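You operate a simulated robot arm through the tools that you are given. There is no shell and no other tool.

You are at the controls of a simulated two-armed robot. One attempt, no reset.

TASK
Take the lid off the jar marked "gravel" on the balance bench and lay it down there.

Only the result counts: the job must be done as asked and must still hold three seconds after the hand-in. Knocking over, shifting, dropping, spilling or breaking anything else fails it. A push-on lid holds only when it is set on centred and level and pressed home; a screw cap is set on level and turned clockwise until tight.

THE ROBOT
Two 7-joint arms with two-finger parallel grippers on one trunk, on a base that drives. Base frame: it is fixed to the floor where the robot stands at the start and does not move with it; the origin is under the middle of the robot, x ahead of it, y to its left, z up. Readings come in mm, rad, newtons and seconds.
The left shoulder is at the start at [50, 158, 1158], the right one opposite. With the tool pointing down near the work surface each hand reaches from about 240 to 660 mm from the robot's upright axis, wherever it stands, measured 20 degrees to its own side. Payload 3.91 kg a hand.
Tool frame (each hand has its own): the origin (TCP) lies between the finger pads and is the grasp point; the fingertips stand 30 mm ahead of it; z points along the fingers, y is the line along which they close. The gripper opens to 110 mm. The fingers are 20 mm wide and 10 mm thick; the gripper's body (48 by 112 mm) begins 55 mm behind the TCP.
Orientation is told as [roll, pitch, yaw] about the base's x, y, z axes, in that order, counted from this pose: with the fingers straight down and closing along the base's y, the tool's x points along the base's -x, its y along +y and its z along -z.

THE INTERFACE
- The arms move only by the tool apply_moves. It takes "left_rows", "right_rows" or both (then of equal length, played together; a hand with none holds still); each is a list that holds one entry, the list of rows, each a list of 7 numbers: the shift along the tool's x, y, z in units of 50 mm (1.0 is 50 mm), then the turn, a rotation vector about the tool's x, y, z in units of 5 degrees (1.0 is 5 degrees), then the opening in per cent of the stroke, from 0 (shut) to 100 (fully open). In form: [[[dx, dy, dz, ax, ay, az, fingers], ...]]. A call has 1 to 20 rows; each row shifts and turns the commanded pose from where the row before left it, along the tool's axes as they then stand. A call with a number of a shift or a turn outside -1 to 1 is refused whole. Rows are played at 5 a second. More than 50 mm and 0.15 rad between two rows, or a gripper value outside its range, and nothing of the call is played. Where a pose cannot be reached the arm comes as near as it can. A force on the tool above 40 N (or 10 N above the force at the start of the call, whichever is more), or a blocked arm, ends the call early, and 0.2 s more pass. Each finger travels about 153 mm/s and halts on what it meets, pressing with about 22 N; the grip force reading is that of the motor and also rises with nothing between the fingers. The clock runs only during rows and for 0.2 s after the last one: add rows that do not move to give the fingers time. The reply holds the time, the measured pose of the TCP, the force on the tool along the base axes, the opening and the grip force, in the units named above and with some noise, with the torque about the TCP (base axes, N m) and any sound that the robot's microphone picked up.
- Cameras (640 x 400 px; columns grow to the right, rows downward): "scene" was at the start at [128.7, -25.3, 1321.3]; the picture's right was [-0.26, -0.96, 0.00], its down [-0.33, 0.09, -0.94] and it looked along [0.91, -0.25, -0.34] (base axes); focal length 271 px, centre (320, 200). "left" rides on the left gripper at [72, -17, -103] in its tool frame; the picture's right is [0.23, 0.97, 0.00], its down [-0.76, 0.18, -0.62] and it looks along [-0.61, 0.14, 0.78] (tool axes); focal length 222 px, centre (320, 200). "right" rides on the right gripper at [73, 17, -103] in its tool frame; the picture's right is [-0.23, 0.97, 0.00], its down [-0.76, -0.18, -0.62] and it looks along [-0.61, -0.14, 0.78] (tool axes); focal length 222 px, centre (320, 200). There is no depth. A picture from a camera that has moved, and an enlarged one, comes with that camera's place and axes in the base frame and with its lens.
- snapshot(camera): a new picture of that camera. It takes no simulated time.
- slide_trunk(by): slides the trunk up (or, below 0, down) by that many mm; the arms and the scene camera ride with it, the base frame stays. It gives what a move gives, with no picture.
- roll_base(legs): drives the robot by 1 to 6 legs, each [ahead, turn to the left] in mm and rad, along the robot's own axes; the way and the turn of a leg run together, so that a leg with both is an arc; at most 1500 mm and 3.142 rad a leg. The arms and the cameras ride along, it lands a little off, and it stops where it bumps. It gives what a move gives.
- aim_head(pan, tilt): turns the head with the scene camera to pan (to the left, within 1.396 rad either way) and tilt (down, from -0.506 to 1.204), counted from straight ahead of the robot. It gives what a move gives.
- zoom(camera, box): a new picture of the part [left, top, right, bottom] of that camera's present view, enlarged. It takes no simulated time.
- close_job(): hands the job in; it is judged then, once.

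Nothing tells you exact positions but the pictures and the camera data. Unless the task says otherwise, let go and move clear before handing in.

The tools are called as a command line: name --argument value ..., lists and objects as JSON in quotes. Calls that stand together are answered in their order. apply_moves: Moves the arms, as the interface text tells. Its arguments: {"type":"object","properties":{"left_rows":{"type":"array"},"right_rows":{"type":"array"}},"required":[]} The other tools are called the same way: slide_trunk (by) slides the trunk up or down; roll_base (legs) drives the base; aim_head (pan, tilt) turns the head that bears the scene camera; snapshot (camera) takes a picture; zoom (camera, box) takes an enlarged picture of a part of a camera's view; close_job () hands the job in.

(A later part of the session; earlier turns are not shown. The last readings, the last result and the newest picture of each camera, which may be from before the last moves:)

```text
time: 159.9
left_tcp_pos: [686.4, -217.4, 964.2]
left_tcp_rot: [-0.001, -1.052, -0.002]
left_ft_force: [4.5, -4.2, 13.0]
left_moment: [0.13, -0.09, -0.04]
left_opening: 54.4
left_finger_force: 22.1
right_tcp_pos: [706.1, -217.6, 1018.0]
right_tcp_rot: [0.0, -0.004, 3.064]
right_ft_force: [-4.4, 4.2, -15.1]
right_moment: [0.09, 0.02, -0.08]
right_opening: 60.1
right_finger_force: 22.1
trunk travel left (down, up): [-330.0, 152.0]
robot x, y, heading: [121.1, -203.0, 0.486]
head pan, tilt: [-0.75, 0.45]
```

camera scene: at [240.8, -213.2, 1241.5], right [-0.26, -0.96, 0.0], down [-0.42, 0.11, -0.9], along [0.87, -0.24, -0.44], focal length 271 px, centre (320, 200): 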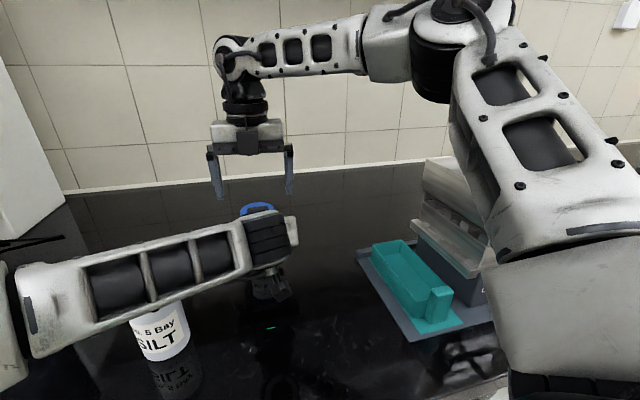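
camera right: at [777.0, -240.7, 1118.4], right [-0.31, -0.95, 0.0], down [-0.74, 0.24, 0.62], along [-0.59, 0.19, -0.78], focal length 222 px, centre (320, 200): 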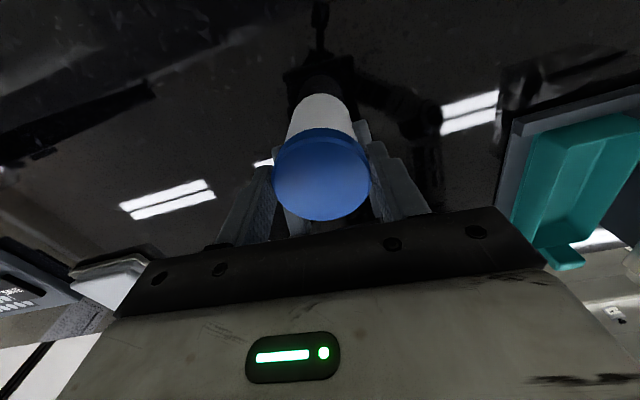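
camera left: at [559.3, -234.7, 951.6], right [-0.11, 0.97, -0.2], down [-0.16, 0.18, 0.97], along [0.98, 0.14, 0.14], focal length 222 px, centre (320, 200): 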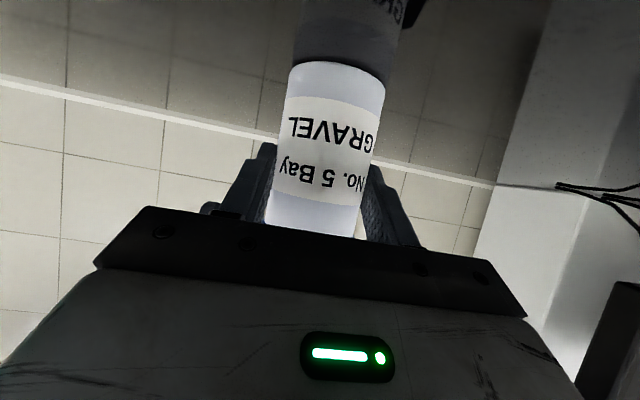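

A steady 15 N with no release yet. I'll pull a little further and see whether it gives.

apply_moves --right_rows '[[[0, 0, -0.03, 0, 0, 0, 30], [0, 0, 0, 0, 0, 0, 30]]]'

```text
time: 160.5
left_tcp_pos: [686.8, -217.8, 963.2]
left_tcp_rot: [0.001, -1.052, -0.002]
left_ft_force: [4.0, -3.0, 14.0]
left_moment: [0.11, -0.11, -0.03]
left_opening: 54.3
left_finger_force: 21.9
right_tcp_pos: [708.8, -218.0, 1020.9]
right_tcp_rot: [0.002, -0.004, 3.06]
right_ft_force: [-3.5, 2.8, -15.1]
right_moment: [0.06, 0.07, -0.02]
right_opening: 60.0
right_finger_force: 21.7
trunk travel left (down, up): [-330.0, 152.0]
robot x, y, heading: [115.9, -208.7, 0.485]
head pan, tilt: [-0.75, 0.45]
```

The force stays at 15 N while the hand rises, so something is sliding. I'll look to see whether it's the lid coming off or a grip slipping.

snapshot --camera "right"

zoom --camera "left" --box '[200, 20, 440, 260]'

zoom --camera "right" --box '[220, 60, 420, 240]'

```text
taken
camera right: at [779.0, -241.2, 1124.2], right [-0.31, -0.95, 0.0], down [-0.74, 0.24, 0.62], along [-0.59, 0.19, -0.78], focal length 222 px, centre (320, 200)
```

right: 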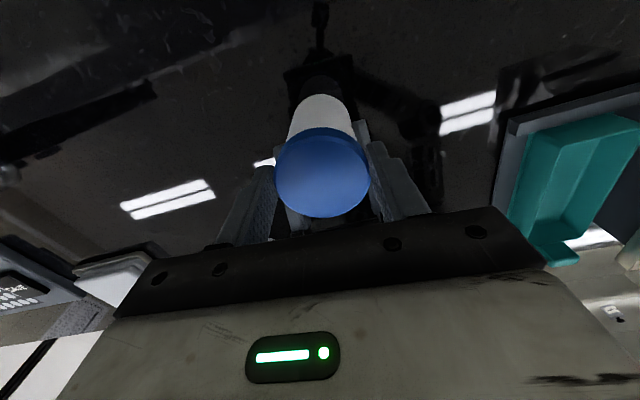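

```text
1.67 times, centred on (320, 140) of left
camera zoom: at [559.5, -234.8, 951.7], right [-0.11, 0.97, -0.2], down [-0.16, 0.18, 0.97], along [0.98, 0.14, 0.14], focal length 370 px, centre (320, 300)
```

zoom: 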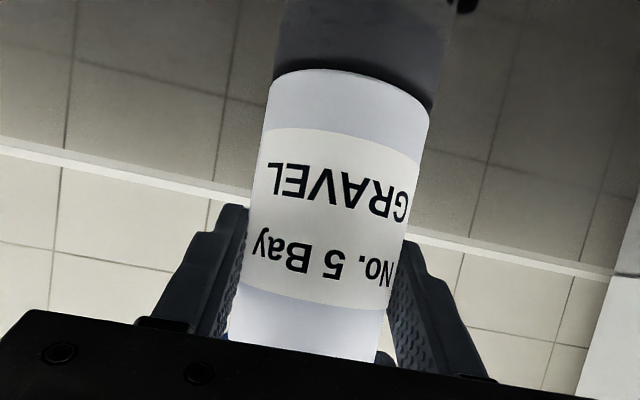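

```text
2.22 times, centred on (320, 150) of right
camera zoom: at [779.0, -241.2, 1124.2], right [-0.31, -0.95, 0.0], down [-0.74, 0.24, 0.62], along [-0.59, 0.19, -0.78], focal length 494 px, centre (320, 311)
```

zoom: 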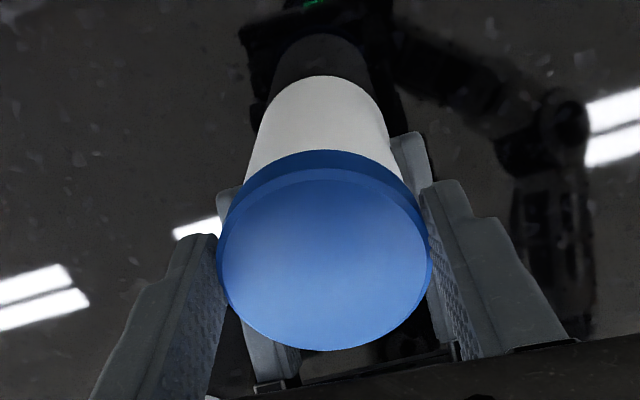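

The jar base hasn't moved in the left view and the lid hasn't slipped in the right fingers, so the lid is sliding off the jar. I'll keep pulling straight up slowly.

apply_moves --right_rows '[[[0, 0, -0.04, 0, 0, 0, 30], [0, 0, -0.04, 0, 0, 0, 30], [0, 0, 0, 0, 0, 0, 30]]]'

zoom --camera "right" --box '[220, 60, 420, 240]'

zoom --camera "left" --box '[200, 20, 440, 260]'

```text
time: 161.3
left_tcp_pos: [685.5, -218.2, 963.1]
left_tcp_rot: [0.002, -1.052, 0.0]
left_ft_force: [-3.7, 0.1, 14.8]
left_moment: [0.05, -0.31, -0.01]
left_opening: 54.5
left_finger_force: 22.1
right_tcp_pos: [708.5, -217.6, 1023.0]
right_tcp_rot: [0.0, 0.001, 3.06]
right_ft_force: [2.8, 1.2, -15.2]
right_moment: [-0.06, -0.14, -0.01]
right_opening: 59.8
right_finger_force: 21.9
trunk travel left (down, up): [-330.0, 152.0]
robot x, y, heading: [117.4, -201.4, 0.481]
head pan, tilt: [-0.75, 0.45]
```

```text
2.22 times, centred on (320, 150) of right
camera zoom: at [779.2, -240.9, 1128.2], right [-0.31, -0.95, 0.0], down [-0.74, 0.24, 0.62], along [-0.59, 0.19, -0.78], focal length 494 px, centre (320, 311)
```

zoom: 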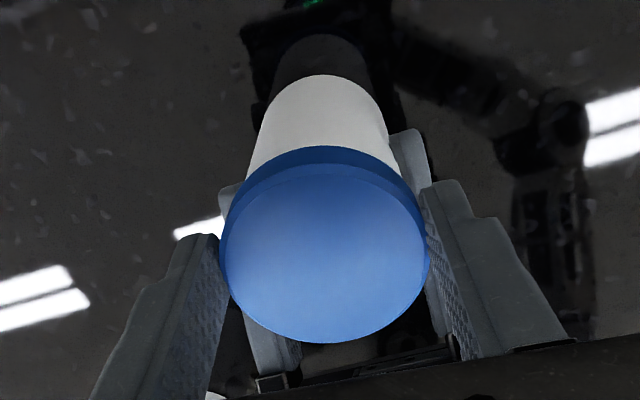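

```text
1.67 times, centred on (320, 140) of left
camera zoom: at [559.4, -234.7, 951.5], right [-0.11, 0.97, -0.2], down [-0.16, 0.18, 0.97], along [0.98, 0.14, 0.14], focal length 370 px, centre (320, 300)
```

zoom: 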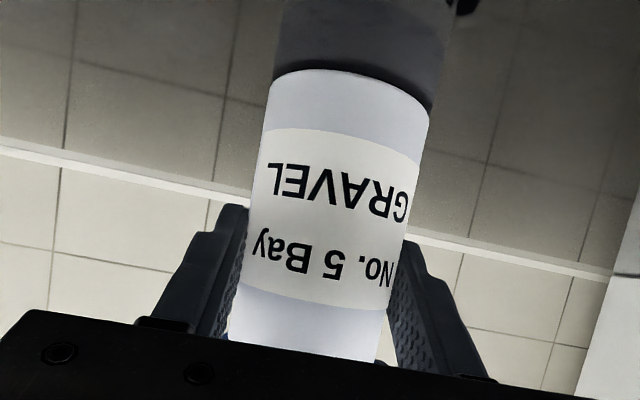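

Looking closely, the right fingers slid up the lid: 15 N is just my grip's friction limit, and the lid is still on. I'll loosen, go back down to full overlap, grip again and test a counter-clockwise twist.

apply_moves --right_rows '[[[0, 0, 0, 0, 0, 0, 62], [0, 0, 0, 0, 0, 0, 66], [0, 0, 0.09, 0, 0, 0, 66], [0, 0, 0.09, 0, 0, 0, 66], [0, 0, 0, 0, 0, 0, 56], [0, 0, 0, 0, 0, 0, 40], [0, 0, 0, 0, 0, 0, 20], [0, 0, 0, 0, 0, 0, 20]]]'

zoom --camera "right" --box '[220, 60, 420, 240]'

```text
time: 163.1
left_tcp_pos: [685.0, -216.8, 962.7]
left_tcp_rot: [0.0, -1.051, 0.003]
left_ft_force: [-2.4, 4.6, 1.2]
left_moment: [-0.14, -0.03, 0.08]
left_opening: 54.2
left_finger_force: 21.6
right_tcp_pos: [707.2, -218.0, 1016.3]
right_tcp_rot: [0.001, 0.0, 3.061]
right_ft_force: [0.7, -5.5, 1.1]
right_moment: [-0.2, -0.03, 0.03]
right_opening: 59.9
right_finger_force: 22.2
trunk travel left (down, up): [-330.0, 152.0]
robot x, y, heading: [116.3, -203.9, 0.484]
head pan, tilt: [-0.75, 0.45]
```

```text
2.22 times, centred on (320, 150) of right
camera zoom: at [778.9, -240.4, 1120.1], right [-0.31, -0.95, 0.0], down [-0.74, 0.24, 0.62], along [-0.59, 0.19, -0.78], focal length 494 px, centre (320, 311)
```

zoom: 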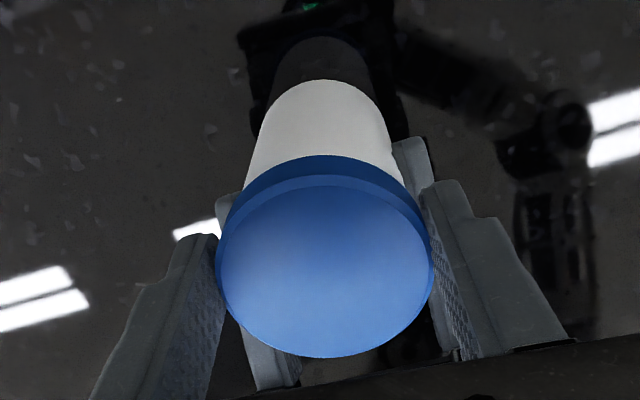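

The lid is unchanged and gripped fully again. Now a small counter-clockwise twist.

apply_moves --right_rows '[[[0, 0, 0, 0, 0, -0.5, 20], [0, 0, 0, 0, 0, -0.5, 20], [0, 0, 0, 0, 0, -0.5, 20], [0, 0, 0, 0, 0, -0.5, 20], [0, 0, 0, 0, 0, 0, 20]]]'

zoom --camera "right" --box '[220, 60, 420, 240]'

zoom --camera "left" --box '[200, 20, 440, 260]'

```text
time: 164.3
left_tcp_pos: [686.3, -215.9, 963.5]
left_tcp_rot: [0.001, -1.05, -0.002]
left_ft_force: [-0.6, 4.1, -2.4]
left_moment: [-0.02, -0.09, 0.08]
left_opening: 54.3
left_finger_force: 22.1
right_tcp_pos: [707.2, -216.4, 1016.6]
right_tcp_rot: [-0.002, -0.001, -3.046]
right_ft_force: [0.8, -3.3, 4.0]
right_moment: [-0.1, -0.01, 0.08]
right_opening: 59.8
right_finger_force: 21.5
trunk travel left (down, up): [-330.0, 152.0]
robot x, y, heading: [115.2, -204.6, 0.491]
head pan, tilt: [-0.75, 0.45]
```

```text
2.22 times, centred on (320, 150) of right
camera zoom: at [781.9, -227.0, 1120.0], right [-0.13, -0.99, 0.0], down [-0.77, 0.1, 0.62], along [-0.62, 0.08, -0.78], focal length 494 px, centre (320, 311)
```

zoom: 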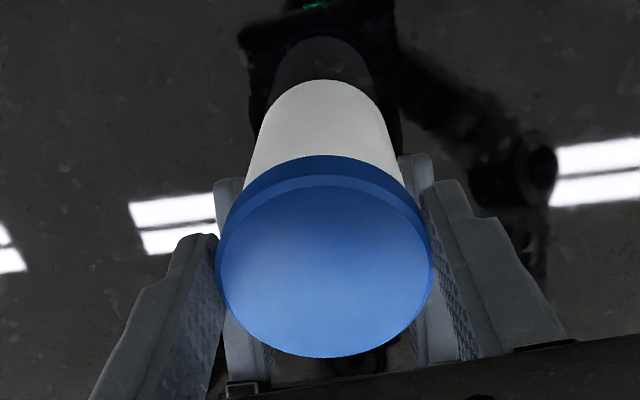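

```text
1.67 times, centred on (320, 140) of left
camera zoom: at [559.3, -234.6, 951.5], right [-0.11, 0.97, -0.2], down [-0.16, 0.18, 0.97], along [0.98, 0.14, 0.14], focal length 370 px, centre (320, 300)
```

zoom: 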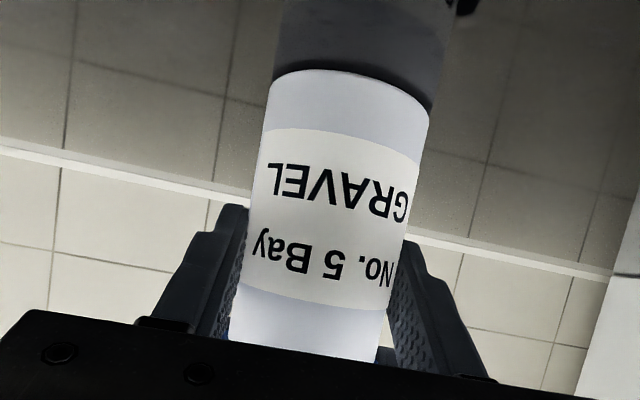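

It turned 10° with almost no torque and the jar label hasn't moved. I'll turn it 40° more and watch whether it starts to push upward like a thread.

apply_moves --right_rows '[[[0, 0, 0, 0, 0, -1, 20], [0, 0, 0, 0, 0, -1, 20], [0, 0, 0, 0, 0, -1, 20], [0, 0, 0, 0, 0, -1, 20], [0, 0, 0, 0, 0, 0, 20]]]'

apply_moves --right_rows '[[[0, 0, 0, 0, 0, -1, 20], [0, 0, 0, 0, 0, -1, 20], [0, 0, 0, 0, 0, -1, 20], [0, 0, 0, 0, 0, -1, 20], [0, 0, 0, 0, 0, 0, 20]]]'

zoom --camera "right" --box '[220, 60, 420, 240]'

zoom --camera "left" --box '[200, 20, 440, 260]'

```text
time: 165.5
left_tcp_pos: [685.9, -217.8, 962.3]
left_tcp_rot: [-0.003, -1.052, -0.001]
left_ft_force: [13.2, -8.8, -5.9]
left_moment: [0.26, 0.3, -0.12]
left_opening: 54.3
left_finger_force: 21.7
right_tcp_pos: [706.7, -215.3, 1015.6]
right_tcp_rot: [-0.003, -0.003, -2.696]
right_ft_force: [-13.2, 7.9, 6.1]
right_moment: [0.29, 0.48, -0.12]
right_opening: 59.9
right_finger_force: 21.4
trunk travel left (down, up): [-330.0, 152.0]
robot x, y, heading: [118.3, -207.2, 0.482]
head pan, tilt: [-0.75, 0.45]
```

```text
time: 166.7
left_tcp_pos: [683.9, -219.4, 962.7]
left_tcp_rot: [-0.004, -1.052, -0.003]
left_ft_force: [12.6, -18.0, -3.3]
left_moment: [0.32, 0.24, -0.3]
left_opening: 54.2
left_finger_force: 22.2
right_tcp_pos: [706.8, -215.3, 1016.7]
right_tcp_rot: [-0.009, 0.001, -2.349]
right_ft_force: [-13.8, 16.6, 5.3]
right_moment: [0.57, 0.58, -0.15]
right_opening: 60.3
right_finger_force: 22.1
trunk travel left (down, up): [-330.0, 152.0]
robot x, y, heading: [115.4, -206.2, 0.483]
head pan, tilt: [-0.75, 0.45]
```

```text
2.22 times, centred on (320, 150) of right
camera zoom: at [771.0, -177.1, 1120.8], right [0.53, -0.85, -0.01], down [-0.66, -0.42, 0.62], along [-0.53, -0.33, -0.78], focal length 494 px, centre (320, 311)
```

zoom: 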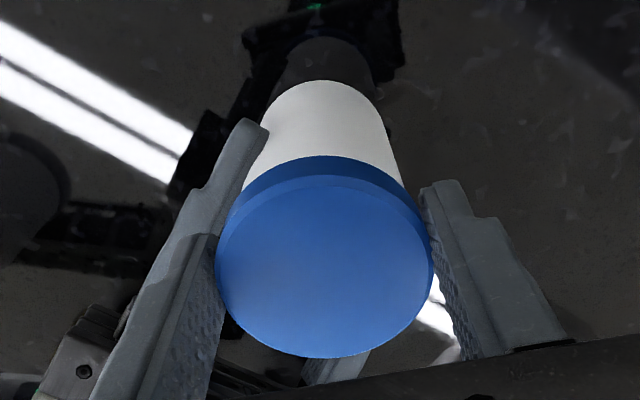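

```text
1.67 times, centred on (320, 140) of left
camera zoom: at [558.5, -236.0, 952.0], right [-0.11, 0.97, -0.2], down [-0.16, 0.18, 0.97], along [0.98, 0.14, 0.14], focal length 370 px, centre (320, 300)
```

zoom: 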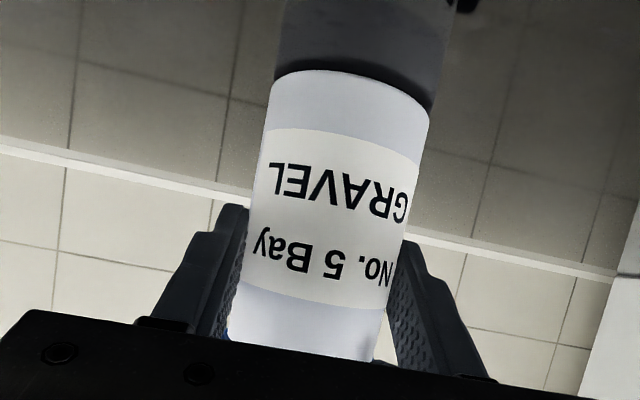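

The lid turns with little torque and seems to push upward, so it behaves like a screw cap, but a sideways load has built up because I'm slightly off its axis. I'll open, let everything relax and re-measure the lid centre.

apply_moves --right_rows '[[[0, 0, 0, 0, 0, 0, 60], [0, 0, 0, 0, 0, 0, 68], [0, 0, 0, 0, 0, 0, 72], [0, 0, 0, 0, 0, 0, 72], [0, 0, 0, 0, 0, 0, 72]]]'

zoom --camera "right" --box '[220, 60, 420, 240]'

zoom --camera "left" --box '[200, 20, 440, 260]'

```text
time: 167.9
left_tcp_pos: [686.3, -216.9, 963.1]
left_tcp_rot: [0.0, -1.054, 0.003]
left_ft_force: [0.8, 1.8, 3.5]
left_moment: [0.01, -0.22, 0.08]
left_opening: 54.5
left_finger_force: 22.8
right_tcp_pos: [708.9, -217.0, 1016.4]
right_tcp_rot: [-0.001, 0.001, -2.352]
right_ft_force: [0.3, -0.6, -0.5]
right_moment: [-0.02, 0.03, -0.01]
right_opening: 79.4
right_finger_force: 0.0
trunk travel left (down, up): [-330.0, 152.0]
robot x, y, heading: [118.4, -207.8, 0.486]
head pan, tilt: [-0.75, 0.45]
```

```text
2.22 times, centred on (320, 150) of right
camera zoom: at [771.9, -178.2, 1120.3], right [0.53, -0.85, 0.0], down [-0.66, -0.42, 0.62], along [-0.53, -0.33, -0.78], focal length 494 px, centre (320, 311)
```

zoom: 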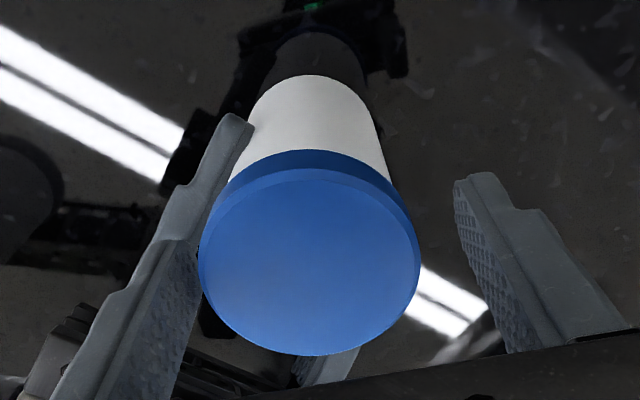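

```text
1.67 times, centred on (320, 140) of left
camera zoom: at [559.5, -234.2, 951.9], right [-0.11, 0.97, -0.2], down [-0.16, 0.18, 0.97], along [0.98, 0.14, 0.14], focal length 370 px, centre (320, 300)
```

zoom: 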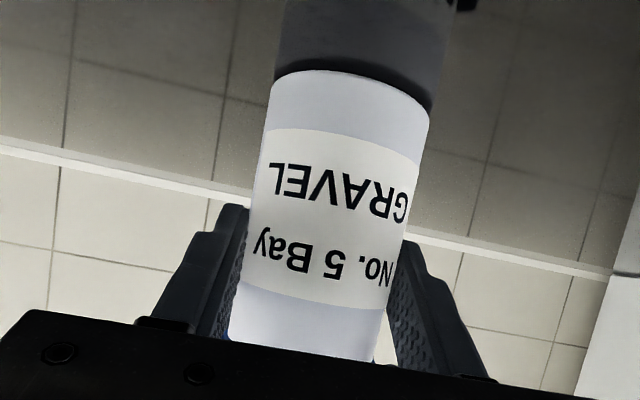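

The lid's axis is about 4 mm off the hand's axis. I'll correct that, swing the open fingers back 90° around the lid, and re-check.

apply_moves --right_rows '[[[-0.04, -0.08, 0, 0, 0, 0, 72], [0, 0, 0, 0, 0, 1, 72], [0, 0, 0, 0, 0, 1, 72], [0, 0, 0, 0, 0, 1, 72], [0, 0, 0, 0, 0, 1, 72], [0, 0, 0, 0, 0, 1, 72], [0, 0, 0, 0, 0, 1, 72], [0, 0, 0, 0, 0, 1, 72], [0, 0, 0, 0, 0, 1, 72], [0, 0, 0, 0, 0, 1, 72], [0, 0, 0, 0, 0, 1, 72], [0, 0, 0, 0, 0, 1, 72], [0, 0, 0, 0, 0, 1, 72], [0, 0, 0, 0, 0, 1, 72], [0, 0, 0, 0, 0, 1, 72], [0, 0, 0, 0, 0, 1, 72], [0, 0, 0, 0, 0, 1, 72], [0, 0, 0, 0, 0, 1, 72], [0, 0, 0, 0, 0, 0, 72]]]'

zoom --camera "right" --box '[220, 60, 420, 240]'

```text
time: 171.9
left_tcp_pos: [685.8, -217.0, 963.2]
left_tcp_rot: [0.001, -1.052, -0.002]
left_ft_force: [-7.8, 3.6, 0.3]
left_moment: [-0.11, -0.76, -0.54]
left_opening: 54.3
left_finger_force: 21.9
right_tcp_pos: [704.2, -216.6, 1017.7]
right_tcp_rot: [-0.002, 0.001, 2.448]
right_ft_force: [10.8, -6.5, 5.6]
right_moment: [-0.37, -0.08, 0.58]
right_opening: 78.8
right_finger_force: 0.1
trunk travel left (down, up): [-330.0, 152.0]
robot x, y, heading: [119.8, -211.5, 0.481]
head pan, tilt: [-0.75, 0.45]
```

```text
2.22 times, centred on (320, 150) of right
camera zoom: at [749.3, -276.7, 1120.4], right [-0.8, -0.6, 0.0], down [-0.47, 0.62, 0.62], along [-0.37, 0.5, -0.78], focal length 494 px, centre (320, 311)
```

zoom: 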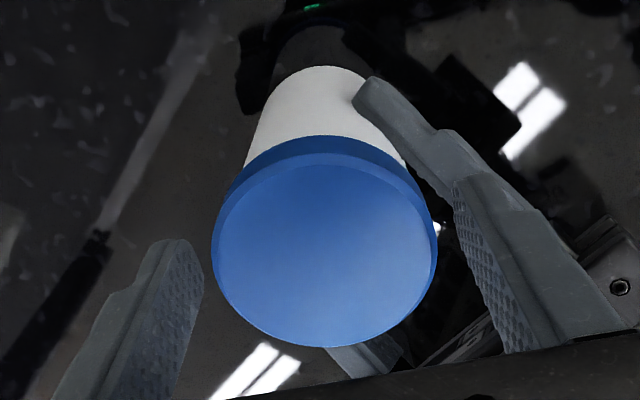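

The right finger has touched the left gripper at this angle. I'll turn back 15° to clear it right away.

apply_moves --right_rows '[[[0, 0, 0, 0, 0, -1, 72], [0, 0, 0, 0, 0, -1, 72], [0, 0, 0, 0, 0, -1, 72], [0, 0, 0, 0, 0, -1, 72], [0, 0, 0, 0, 0, 0, 72]]]'

zoom --camera "right" --box '[220, 60, 420, 240]'

zoom --camera "left" --box '[200, 20, 440, 260]'

```text
time: 173.1
left_tcp_pos: [686.6, -217.5, 963.2]
left_tcp_rot: [0.002, -1.051, -0.001]
left_ft_force: [0.6, -0.6, 0.0]
left_moment: [0.02, -0.11, -0.01]
left_opening: 54.4
left_finger_force: 22.6
right_tcp_pos: [703.8, -216.4, 1017.1]
right_tcp_rot: [0.0, -0.001, 2.801]
right_ft_force: [0.2, -0.6, -0.4]
right_moment: [-0.02, 0.02, -0.02]
right_opening: 79.2
right_finger_force: 0.0
trunk travel left (down, up): [-330.0, 152.0]
robot x, y, heading: [115.3, -208.1, 0.486]
head pan, tilt: [-0.75, 0.45]
```

```text
2.22 times, centred on (320, 150) of right
camera zoom: at [767.2, -257.0, 1120.3], right [-0.54, -0.84, 0.0], down [-0.66, 0.42, 0.62], along [-0.53, 0.34, -0.78], focal length 494 px, centre (320, 311)
```

zoom: 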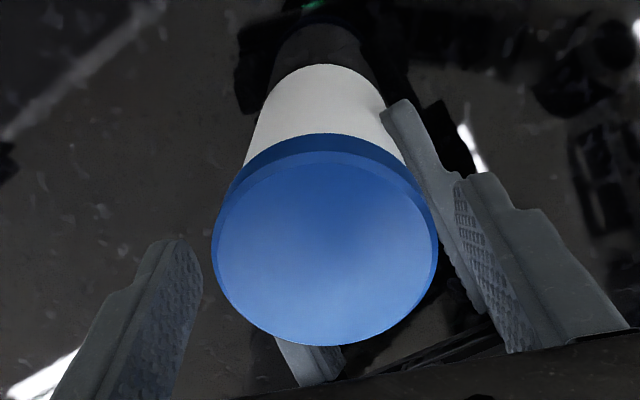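

```text
1.67 times, centred on (320, 140) of left
camera zoom: at [559.4, -234.8, 951.6], right [-0.11, 0.97, -0.2], down [-0.16, 0.18, 0.97], along [0.98, 0.14, 0.14], focal length 370 px, centre (320, 300)
```

zoom: 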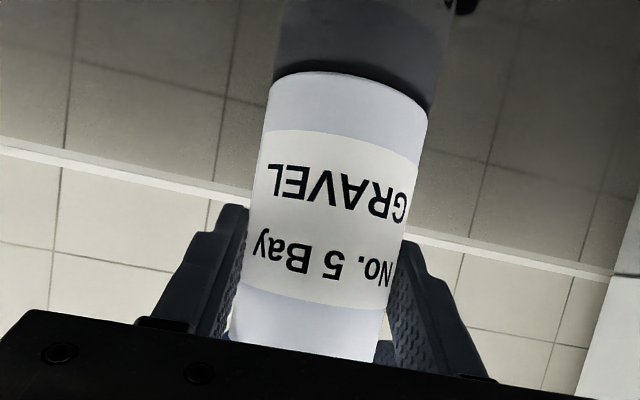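

Contact is cleared and the jar is still held. I'll centre better on the lid's axis (about 1.6 mm sideways), grip, and twist 65° counter-clockwise from here, staying in the angle range clear of the left gripper.

apply_moves --right_rows '[[[0.005, 0.03, 0, 0, 0, 0, 72], [0, 0, 0, 0, 0, 0, 60], [0, 0, 0, 0, 0, 0, 50], [0, 0, 0, 0, 0, 0, 30], [0, 0, 0, 0, 0, 0, 20], [0, 0, 0, 0, 0, 0, 20]]]'

apply_moves --right_rows '[[[0, 0, 0, 0, 0, -1, 20], [0, 0, 0, 0, 0, -1, 20], [0, 0, 0, 0, 0, -1, 20], [0, 0, 0, 0, 0, -1, 20], [0, 0, 0, 0, 0, -1, 20], [0, 0, 0, 0, 0, -1, 20], [0, 0, 0, 0, 0, 0, 20]]]'

```text
time: 174.5
left_tcp_pos: [685.1, -216.7, 962.0]
left_tcp_rot: [0.0, -1.05, 0.0]
left_ft_force: [-1.0, 0.2, 2.2]
left_moment: [0.02, -0.13, -0.03]
left_opening: 54.3
left_finger_force: 22.1
right_tcp_pos: [703.7, -217.5, 1016.4]
right_tcp_rot: [0.001, -0.003, 2.797]
right_ft_force: [2.0, -0.2, 0.6]
right_moment: [-0.05, 0.02, 0.01]
right_opening: 60.1
right_finger_force: 21.9
trunk travel left (down, up): [-330.0, 152.0]
robot x, y, heading: [114.6, -205.9, 0.488]
head pan, tilt: [-0.75, 0.45]
```

```text
time: 176.1
left_tcp_pos: [685.3, -218.7, 963.1]
left_tcp_rot: [-0.002, -1.051, -0.001]
left_ft_force: [-9.1, -4.5, 3.4]
left_moment: [0.16, -0.37, -0.01]
left_opening: 54.3
left_finger_force: 22.1
right_tcp_pos: [703.6, -216.9, 1016.6]
right_tcp_rot: [-0.002, 0.001, -2.961]
right_ft_force: [9.4, 4.3, -1.6]
right_moment: [0.11, -0.31, -0.03]
right_opening: 60.0
right_finger_force: 21.5
trunk travel left (down, up): [-330.0, 152.0]
robot x, y, heading: [117.0, -209.2, 0.486]
head pan, tilt: [-0.75, 0.45]
```

apply_moves --right_rows '[[[0.035, 0, 0, 0, 0, 0, 20], [0, 0, 0, 0, 0, -1, 20], [0, 0, 0, 0, 0, -1, 20], [0, 0, 0, 0, 0, -1, 20], [0, 0, 0, 0, 0, -1, 20], [0, 0, 0, 0, 0, -1, 20], [0, 0, 0, 0, 0, -1, 20], [0, 0, 0, 0, 0, -1, 20], [0, 0, 0, 0, 0, 0, 20]]]'

zoom --camera "right" --box '[220, 60, 420, 240]'

zoom --camera "left" --box '[200, 20, 440, 260]'

```text
time: 178.1
left_tcp_pos: [685.1, -217.1, 963.2]
left_tcp_rot: [0.001, -1.051, 0.001]
left_ft_force: [14.0, -6.8, -6.7]
left_moment: [0.09, 0.24, -0.08]
left_opening: 54.0
left_finger_force: 22.2
right_tcp_pos: [703.3, -216.3, 1015.8]
right_tcp_rot: [-0.005, -0.001, -2.347]
right_ft_force: [-13.9, 5.2, 9.9]
right_moment: [0.19, 0.56, -0.02]
right_opening: 60.2
right_finger_force: 22.2
trunk travel left (down, up): [-330.0, 152.0]
robot x, y, heading: [116.7, -206.7, 0.483]
head pan, tilt: [-0.75, 0.45]
```

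```text
2.22 times, centred on (320, 150) of right
camera zoom: at [767.5, -177.6, 1120.4], right [0.53, -0.84, 0.0], down [-0.66, -0.42, 0.62], along [-0.53, -0.33, -0.78], focal length 494 px, centre (320, 311)
```

zoom: 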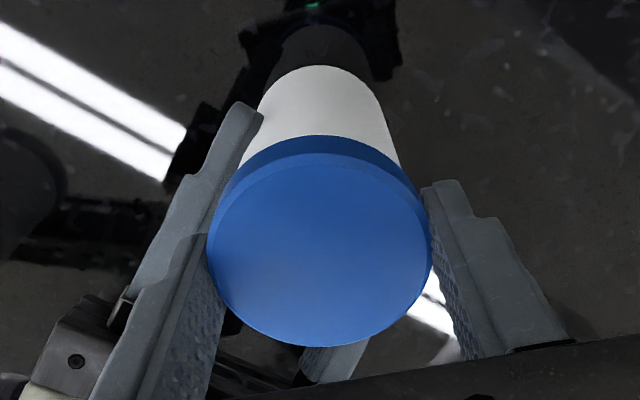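

```text
1.67 times, centred on (320, 140) of left
camera zoom: at [559.4, -234.3, 951.6], right [-0.11, 0.97, -0.2], down [-0.16, 0.18, 0.97], along [0.98, 0.14, 0.14], focal length 370 px, centre (320, 300)
```

zoom: 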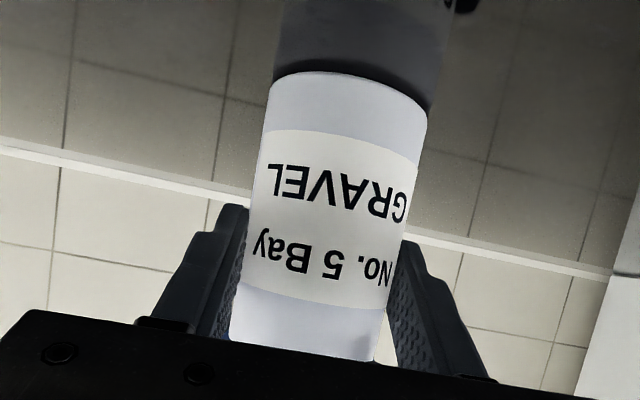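

The lid turns with hardly any torque and again pushes the hand upward, like a thread backing off. I'll open, swing back 65° around it, and measure again before the next stroke.

apply_moves --right_rows '[[[0, 0, 0, 0, 0, 0, 60], [0, 0, 0, 0, 0, 0, 68], [0, 0, 0, 0, 0, 0, 72], [0, 0, 0, 0, 0, 0, 72]]]'

zoom --camera "right" --box '[220, 60, 420, 240]'

```text
time: 179.1
left_tcp_pos: [685.4, -216.7, 962.9]
left_tcp_rot: [-0.001, -1.048, 0.0]
left_ft_force: [-4.9, 3.9, 0.0]
left_moment: [-0.29, -0.42, 0.03]
left_opening: 54.1
left_finger_force: 22.1
right_tcp_pos: [705.1, -217.4, 1016.6]
right_tcp_rot: [0.0, 0.0, -2.354]
right_ft_force: [5.5, -4.6, 3.6]
right_moment: [-0.03, 0.02, 0.04]
right_opening: 75.8
right_finger_force: 0.2
trunk travel left (down, up): [-330.0, 152.0]
robot x, y, heading: [117.9, -205.1, 0.487]
head pan, tilt: [-0.75, 0.45]
```

```text
2.22 times, centred on (320, 150) of right
camera zoom: at [768.5, -178.6, 1120.5], right [0.53, -0.85, 0.0], down [-0.66, -0.42, 0.62], along [-0.53, -0.33, -0.78], focal length 494 px, centre (320, 311)
```

zoom: 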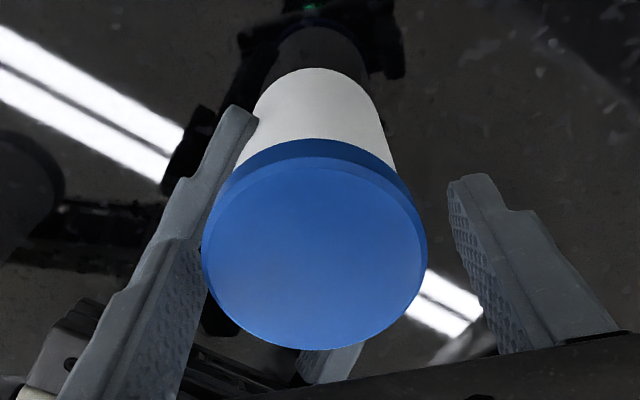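

Nothing shows a clear rise yet, and at this angle the open finger just touches the left gripper, so I'll open less. I'll do another full stroke: swing back, grip and twist 65°.

apply_moves --right_rows '[[[0.016, -0.035, 0, 0, 0, 0, 66], [0, 0, 0, 0, 0, 1, 66], [0, 0, 0, 0, 0, 1, 66], [0, 0, 0, 0, 0, 1, 66], [0, 0, 0, 0, 0, 1, 66], [0, 0, 0, 0, 0, 1, 66], [0, 0, 0, 0, 0, 1, 66], [0, 0, 0, 0, 0, 1, 66], [0, 0, 0, 0, 0, 1, 66], [0, 0, 0, 0, 0, 1, 66], [0, 0, 0, 0, 0, 1, 66], [0, 0, 0, 0, 0, 1, 66], [0, 0, 0, 0, 0, 1, 66], [0, 0, 0, 0, 0, 1, 66], [0, 0, 0, 0, 0, 0, 60], [0, 0, 0, 0, 0, 0, 40], [0, 0, 0, 0, 0, 0, 20], [0, 0, 0, 0, 0, 0, 20]]]'

apply_moves --right_rows '[[[0, 0, 0, 0, 0, -1, 20], [0, 0, 0, 0, 0, -1, 20], [0, 0, 0, 0, 0, -1, 20], [0, 0, 0, 0, 0, -1, 20], [0, 0, 0, 0, 0, -1, 20], [0, 0, 0, 0, 0, -1, 20], [0, 0, 0, 0, 0, -1, 20], [0, 0, 0, 0, 0, -1, 20], [0, 0, 0, 0, 0, -1, 20], [0, 0, 0, 0, 0, -1, 20], [0, 0, 0, 0, 0, -1, 20], [0, 0, 0, 0, 0, -1, 20], [0, 0, 0, 0, 0, -1, 20], [0, 0, 0, 0, 0, 0, 20]]]'

```text
time: 182.9
left_tcp_pos: [687.9, -215.6, 962.8]
left_tcp_rot: [0.003, -1.05, 0.001]
left_ft_force: [1.3, 7.3, 1.0]
left_moment: [-0.2, -0.05, 0.11]
left_opening: 54.5
left_finger_force: 22.0
right_tcp_pos: [703.3, -215.8, 1015.1]
right_tcp_rot: [0.001, -0.001, 2.797]
right_ft_force: [-1.7, -7.4, 0.9]
right_moment: [-0.22, 0.07, -0.01]
right_opening: 60.6
right_finger_force: 22.3
trunk travel left (down, up): [-330.0, 152.0]
robot x, y, heading: [117.6, -201.8, 0.486]
head pan, tilt: [-0.75, 0.45]
```

```text
time: 185.9
left_tcp_pos: [687.1, -215.6, 962.9]
left_tcp_rot: [-0.001, -1.051, 0.0]
left_ft_force: [10.7, 11.7, -1.7]
left_moment: [-0.2, 0.15, 0.21]
left_opening: 54.3
left_finger_force: 21.6
right_tcp_pos: [704.1, -215.2, 1015.7]
right_tcp_rot: [0.001, -0.002, -2.348]
right_ft_force: [-9.3, -10.3, 3.7]
right_moment: [-0.29, 0.31, -0.01]
right_opening: 60.4
right_finger_force: 22.6
trunk travel left (down, up): [-330.0, 152.0]
robot x, y, heading: [117.9, -211.7, 0.485]
head pan, tilt: [-0.75, 0.45]
```

The lid turns freely with a small upward push each time. As a check on whether it's really a thread, I'll turn it back 30° while still gripping and see if the vertical force reverses.

apply_moves --right_rows '[[[0, 0, 0, 0, 0, 1, 20], [0, 0, 0, 0, 0, 1, 20], [0, 0, 0, 0, 0, 1, 20], [0, 0, 0, 0, 0, 1, 20], [0, 0, 0, 0, 0, 1, 20], [0, 0, 0, 0, 0, 1, 20], [0, 0, 0, 0, 0, 0, 20]]]'

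apply_moves --right_rows '[[[0, 0, 0, 0, 0, 1, 20], [0, 0, 0, 0, 0, 1, 20], [0, 0, 0, 0, 0, 1, 20], [0, 0, 0, 0, 0, 1, 20], [0, 0, 0, 0, 0, 1, 20], [0, 0, 0, 0, 0, 1, 20], [0, 0, 0, 0, 0, 1, 20], [0, 0, 0, 0, 0, 0, 20]]]'

```text
time: 187.5
left_tcp_pos: [686.1, -215.8, 963.5]
left_tcp_rot: [0.001, -1.051, 0.003]
left_ft_force: [-3.4, 15.0, -0.3]
left_moment: [-0.26, -0.37, 0.26]
left_opening: 54.3
left_finger_force: 22.4
right_tcp_pos: [705.0, -216.2, 1016.1]
right_tcp_rot: [0.0, 0.002, -2.876]
right_ft_force: [5.0, -15.7, 4.4]
right_moment: [-0.56, -0.19, -0.02]
right_opening: 60.3
right_finger_force: 21.9
trunk travel left (down, up): [-330.0, 152.0]
robot x, y, heading: [118.5, -207.2, 0.487]
head pan, tilt: [-0.75, 0.45]
```

```text
time: 189.3
left_tcp_pos: [685.7, -216.7, 963.0]
left_tcp_rot: [0.002, -1.05, 0.002]
left_ft_force: [-5.4, 16.1, 1.1]
left_moment: [-0.39, 0.1, 0.25]
left_opening: 54.1
left_finger_force: 21.9
right_tcp_pos: [703.9, -215.7, 1016.0]
right_tcp_rot: [0.002, 0.0, 2.798]
right_ft_force: [5.4, -16.0, -0.6]
right_moment: [-0.43, -0.38, 0.02]
right_opening: 60.2
right_finger_force: 21.5
trunk travel left (down, up): [-330.0, 152.0]
robot x, y, heading: [116.9, -205.2, 0.489]
head pan, tilt: [-0.75, 0.45]
```

The force does roughly reverse, so I'll treat it as a screw cap. I'll take out the sideways load and keep unscrewing in 65° strokes.

apply_moves --right_rows '[[[0.02, 0.04, 0, 0, 0, 0, 20], [0, 0, 0, 0, 0, -1, 20], [0, 0, 0, 0, 0, -1, 20], [0, 0, 0, 0, 0, -1, 20], [0, 0, 0, 0, 0, -1, 20], [0, 0, 0, 0, 0, -1, 20], [0, 0, 0, 0, 0, -1, 20], [0, 0, 0, 0, 0, -1, 20], [0, 0, 0, 0, 0, -1, 20], [0, 0, 0, 0, 0, -1, 20], [0, 0, 0, 0, 0, -1, 20], [0, 0, 0, 0, 0, -1, 20], [0, 0, 0, 0, 0, -1, 20], [0, 0, 0, 0, 0, -1, 20], [0, 0, 0, 0, 0, 0, 20]]]'

apply_moves --right_rows '[[[0, 0, 0, 0, 0, 0, 60], [0, 0, 0, 0, 0, 0, 65], [0, 0, 0, 0, 0, 1, 65], [0, 0, 0, 0, 0, 1, 65], [0, 0, 0, 0, 0, 1, 65], [0, 0, 0, 0, 0, 1, 65], [0, 0, 0, 0, 0, 1, 65], [0, 0, 0, 0, 0, 1, 65], [0, 0, 0, 0, 0, 1, 65], [0, 0, 0, 0, 0, 1, 65], [0, 0, 0, 0, 0, 1, 65], [0, 0, 0, 0, 0, 1, 65], [0, 0, 0, 0, 0, 1, 65], [0, 0, 0, 0, 0, 1, 65], [0, 0, 0, 0, 0, 1, 65], [0, 0, 0, 0, 0, 0, 65]]]'

zoom --camera "right" --box '[220, 60, 420, 240]'

zoom --camera "left" --box '[200, 20, 440, 260]'

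```text
time: 192.5
left_tcp_pos: [684.3, -219.2, 963.2]
left_tcp_rot: [-0.002, -1.051, -0.001]
left_ft_force: [3.5, -3.7, -0.3]
left_moment: [0.15, -0.11, -0.08]
left_opening: 54.4
left_finger_force: 22.5
right_tcp_pos: [704.0, -217.7, 1017.6]
right_tcp_rot: [-0.001, 0.003, -2.35]
right_ft_force: [-2.8, 4.4, -1.1]
right_moment: [0.06, 0.16, 0.0]
right_opening: 59.9
right_finger_force: 22.0
trunk travel left (down, up): [-330.0, 152.0]
robot x, y, heading: [117.1, -210.3, 0.484]
head pan, tilt: [-0.75, 0.45]
```

```text
time: 195.9
left_tcp_pos: [686.9, -216.7, 962.6]
left_tcp_rot: [0.0, -1.051, 0.001]
left_ft_force: [0.3, 0.8, 0.0]
left_moment: [0.04, -0.02, 0.02]
left_opening: 54.7
left_finger_force: 21.8
right_tcp_pos: [706.3, -217.8, 1015.5]
right_tcp_rot: [-0.003, -0.003, 2.797]
right_ft_force: [0.4, -0.1, 0.6]
right_moment: [0.0, -0.01, 0.0]
right_opening: 71.6
right_finger_force: 0.0
trunk travel left (down, up): [-330.0, 152.0]
robot x, y, heading: [118.7, -208.7, 0.486]
head pan, tilt: [-0.75, 0.45]
```

```text
2.22 times, centred on (320, 150) of right
camera zoom: at [768.6, -258.7, 1119.5], right [-0.54, -0.84, 0.0], down [-0.66, 0.42, 0.62], along [-0.52, 0.34, -0.78], focal length 494 px, centre (320, 311)
```

zoom: 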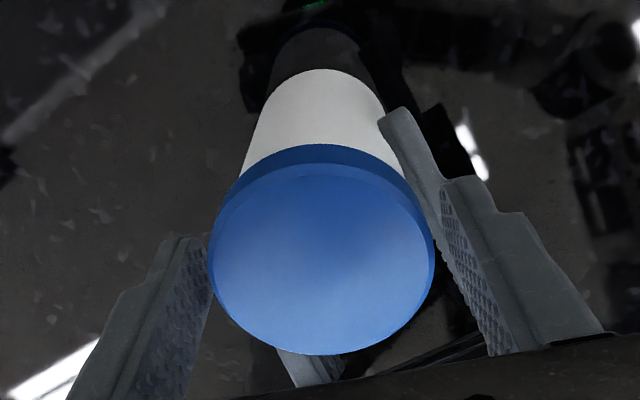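

```text
1.67 times, centred on (320, 140) of left
camera zoom: at [559.4, -234.7, 951.5], right [-0.11, 0.97, -0.2], down [-0.16, 0.18, 0.97], along [0.98, 0.14, 0.14], focal length 370 px, centre (320, 300)
```

zoom: 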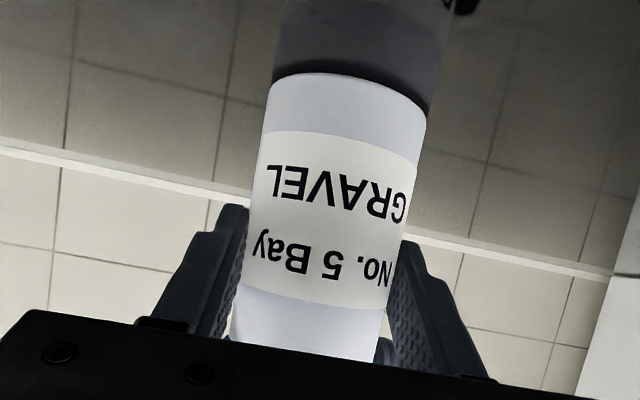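

After 180° the lid has hardly risen, but it may now be loosened. I'll grip it again with full overlap and try another gentle pull.

apply_moves --right_rows '[[[0, 0, 0.02, 0, 0, 0, 60], [0, 0, 0, 0, 0, 0, 50], [0, 0, 0, 0, 0, 0, 30], [0, 0, 0, 0, 0, 0, 20], [0, 0, 0, 0, 0, 0, 20]]]'

apply_moves --right_rows '[[[0, 0, -0.03, 0, 0, 0, 20], [0, 0, -0.03, 0, 0, 0, 20], [0, 0, 0, 0, 0, 0, 20]]]'

zoom --camera "right" --box '[220, 60, 420, 240]'

zoom --camera "left" --box '[200, 20, 440, 260]'

```text
time: 197.1
left_tcp_pos: [685.8, -218.2, 963.2]
left_tcp_rot: [-0.001, -1.05, 0.001]
left_ft_force: [0.0, 0.2, -0.9]
left_moment: [0.03, -0.09, -0.01]
left_opening: 54.5
left_finger_force: 22.4
right_tcp_pos: [705.7, -216.9, 1014.9]
right_tcp_rot: [-0.002, -0.002, 2.796]
right_ft_force: [-0.1, -0.6, 1.2]
right_moment: [0.02, 0.0, -0.01]
right_opening: 59.8
right_finger_force: 22.5
trunk travel left (down, up): [-330.0, 152.0]
robot x, y, heading: [118.3, -208.6, 0.483]
head pan, tilt: [-0.75, 0.45]
```

```text
time: 197.9
left_tcp_pos: [686.8, -218.6, 964.2]
left_tcp_rot: [0.0, -1.052, -0.001]
left_ft_force: [-6.6, 2.1, 7.8]
left_moment: [0.0, -0.21, 0.01]
left_opening: 54.3
left_finger_force: 21.9
right_tcp_pos: [705.3, -217.5, 1016.1]
right_tcp_rot: [0.001, -0.002, 2.797]
right_ft_force: [6.4, -1.7, -9.7]
right_moment: [-0.07, -0.25, 0.02]
right_opening: 60.1
right_finger_force: 22.1
trunk travel left (down, up): [-330.0, 152.0]
robot x, y, heading: [118.6, -202.0, 0.485]
head pan, tilt: [-0.75, 0.45]
```

```text
2.22 times, centred on (320, 150) of right
camera zoom: at [768.3, -258.6, 1120.4], right [-0.54, -0.84, 0.0], down [-0.66, 0.42, 0.62], along [-0.52, 0.34, -0.78], focal length 494 px, centre (320, 311)
```

zoom: 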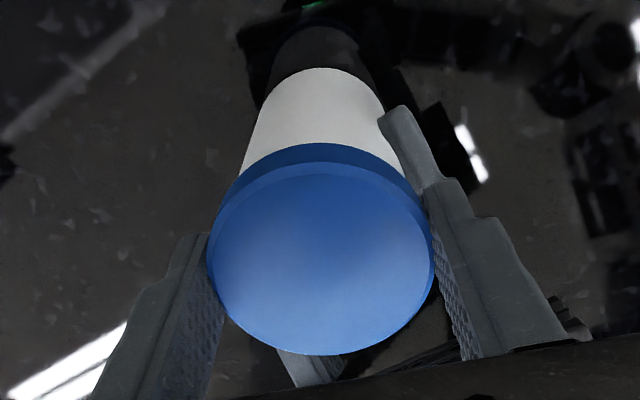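

```text
1.67 times, centred on (320, 140) of left
camera zoom: at [559.5, -234.9, 952.1], right [-0.11, 0.97, -0.2], down [-0.16, 0.18, 0.97], along [0.98, 0.14, 0.14], focal length 370 px, centre (320, 300)
```

zoom: 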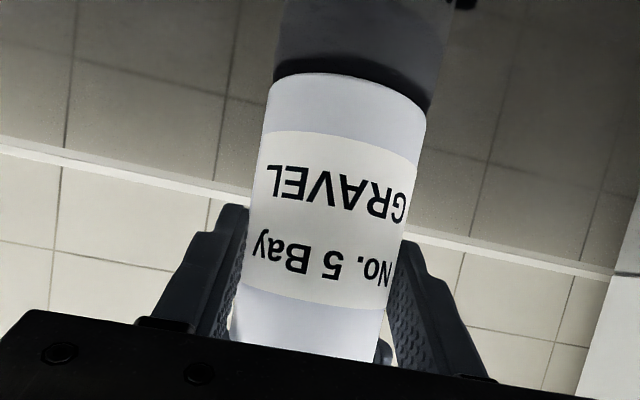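

Still held at about 10 N. While keeping this pull on, I'll twist 65° more; if there's a thread the pull should ease off.

apply_moves --right_rows '[[[0, 0, 0, 0, 0, -1, 20], [0, 0, 0, 0, 0, -1, 20], [0, 0, 0, 0, 0, -1, 20], [0, 0, 0, 0, 0, -1, 20], [0, 0, 0, 0, 0, -1, 20], [0, 0, 0, 0, 0, -1, 20], [0, 0, 0, 0, 0, 0, 20]]]'

apply_moves --right_rows '[[[0, 0, 0, 0, 0, -1, 20], [0, 0, 0, 0, 0, -1, 20], [0, 0, 0, 0, 0, -1, 20], [0, 0, 0, 0, 0, -1, 20], [0, 0, 0, 0, 0, -1, 20], [0, 0, 0, 0, 0, -1, 20], [0, 0, 0, 0, 0, -1, 20], [0, 0, 0, 0, 0, 0, 20]]]'

zoom --camera "left" --box '[200, 20, 440, 260]'

```text
time: 199.5
left_tcp_pos: [685.9, -216.6, 963.0]
left_tcp_rot: [-0.001, -1.052, 0.001]
left_ft_force: [-1.8, -1.4, 12.9]
left_moment: [0.09, -0.23, -0.07]
left_opening: 54.3
left_finger_force: 21.7
right_tcp_pos: [705.7, -216.6, 1018.5]
right_tcp_rot: [-0.002, -0.001, -2.959]
right_ft_force: [2.1, 1.8, -12.8]
right_moment: [0.0, -0.09, -0.01]
right_opening: 60.1
right_finger_force: 22.6
trunk travel left (down, up): [-330.0, 152.0]
robot x, y, heading: [117.7, -209.1, 0.489]
head pan, tilt: [-0.75, 0.45]
```

```text
time: 201.3
left_tcp_pos: [685.8, -216.6, 962.8]
left_tcp_rot: [0.0, -1.05, 0.0]
left_ft_force: [8.1, -5.9, 7.9]
left_moment: [0.14, 0.0, -0.12]
left_opening: 54.3
left_finger_force: 21.8
right_tcp_pos: [704.3, -217.1, 1017.7]
right_tcp_rot: [-0.003, 0.001, -2.348]
right_ft_force: [-7.8, 5.9, -9.5]
right_moment: [0.17, 0.28, -0.01]
right_opening: 59.9
right_finger_force: 22.1
trunk travel left (down, up): [-330.0, 152.0]
robot x, y, heading: [119.4, -205.4, 0.485]
head pan, tilt: [-0.75, 0.45]
```

```text
1.67 times, centred on (320, 140) of left
camera zoom: at [559.4, -234.7, 951.3], right [-0.11, 0.97, -0.2], down [-0.16, 0.18, 0.97], along [0.98, 0.14, 0.14], focal length 370 px, centre (320, 300)
```

zoom: 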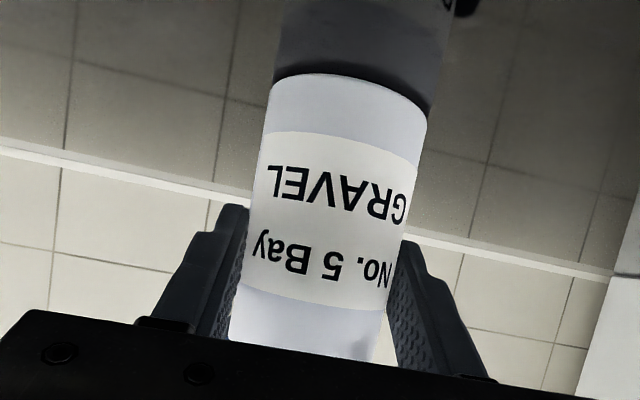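

Turning makes no difference to the pull, so this is a snug push-on lid that simply spins, and a straight pull is limited by finger friction to about 15 N. It should let go more easily if rocked off level, so I'll return to a square angle with full overlap and then tilt it gently while pulling.

apply_moves --right_rows '[[[0, 0, 0, 0, 0, 0, 60], [0, 0, 0, 0, 0, 0, 65], [0, 0, 0.02, 0, 0, 1, 65], [0, 0, 0.02, 0, 0, 1, 65], [0, 0, 0.01, 0, 0, 1, 65], [0, 0, 0, 0, 0, 1, 65], [0, 0, 0, 0, 0, 1, 65], [0, 0, 0, 0, 0, 1, 65], [0, 0, 0, 0, 0, 1, 65], [0, 0, 0, 0, 0, 1, 65], [0, 0, 0, 0, 0, 1, 65], [0, 0, 0, 0, 0, 0, 55], [0, 0, 0, 0, 0, 0, 40], [0, 0, 0, 0, 0, 0, 20], [0, 0, 0, 0, 0, 0, 20]]]'

zoom --camera "right" --box '[220, 60, 420, 240]'

```text
time: 204.5
left_tcp_pos: [686.9, -216.8, 962.3]
left_tcp_rot: [-0.001, -1.051, 0.001]
left_ft_force: [-0.7, -1.0, -1.5]
left_moment: [-0.01, 0.02, -0.04]
left_opening: 54.0
left_finger_force: 22.0
right_tcp_pos: [705.5, -216.9, 1015.8]
right_tcp_rot: [-0.003, 0.0, -3.137]
right_ft_force: [-0.2, 0.8, 0.6]
right_moment: [-0.04, -0.04, -0.02]
right_opening: 60.0
right_finger_force: 22.3
trunk travel left (down, up): [-330.0, 152.0]
robot x, y, heading: [118.4, -206.1, 0.489]
head pan, tilt: [-0.75, 0.45]
```

```text
2.22 times, centred on (320, 150) of right
camera zoom: at [777.8, -234.5, 1118.9], right [-0.22, -0.98, 0.0], down [-0.76, 0.17, 0.62], along [-0.61, 0.14, -0.78], focal length 494 px, centre (320, 311)
```

zoom: 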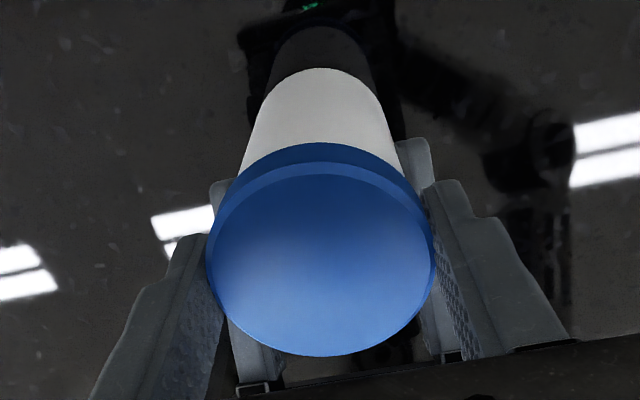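

Re-centred squarely with no side load. Now a gentle 5° rock about the front-to-back axis.

apply_moves --right_rows '[[[0, 0.01, 0, 0.25, 0, 0, 20], [0, 0.01, 0, 0.25, 0, 0, 20], [0, 0.01, 0, 0.25, 0, 0, 20], [0, 0.01, 0, 0.25, 0, 0, 20], [0, 0, 0, 0, 0, 0, 20]]]'

zoom --camera "right" --box '[220, 60, 420, 240]'

```text
time: 205.7
left_tcp_pos: [686.4, -218.3, 963.1]
left_tcp_rot: [-0.004, -1.051, 0.004]
left_ft_force: [0.0, 0.0, -2.7]
left_moment: [0.28, -0.13, 0.01]
left_opening: 54.2
left_finger_force: 21.9
right_tcp_pos: [704.5, -218.1, 1014.7]
right_tcp_rot: [-0.09, 0.001, -3.137]
right_ft_force: [0.7, 0.3, 4.2]
right_moment: [-0.36, 0.04, -0.01]
right_opening: 60.3
right_finger_force: 21.9
trunk travel left (down, up): [-330.0, 152.0]
robot x, y, heading: [119.0, -206.9, 0.48]
head pan, tilt: [-0.75, 0.45]
```

```text
2.22 times, centred on (320, 150) of right
camera zoom: at [777.4, -245.1, 1117.6], right [-0.22, -0.97, -0.09], down [-0.76, 0.12, 0.64], along [-0.61, 0.21, -0.77], focal length 494 px, centre (320, 311)
```

zoom: 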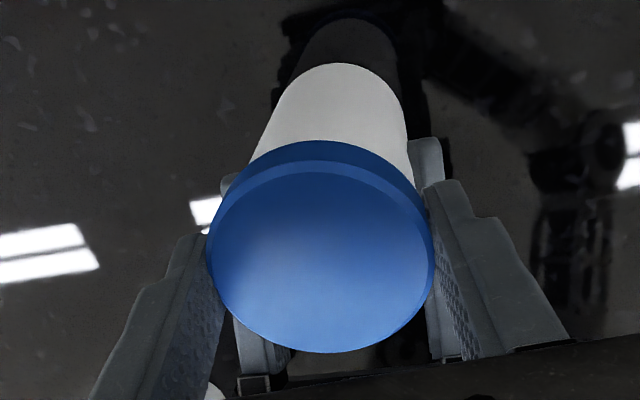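

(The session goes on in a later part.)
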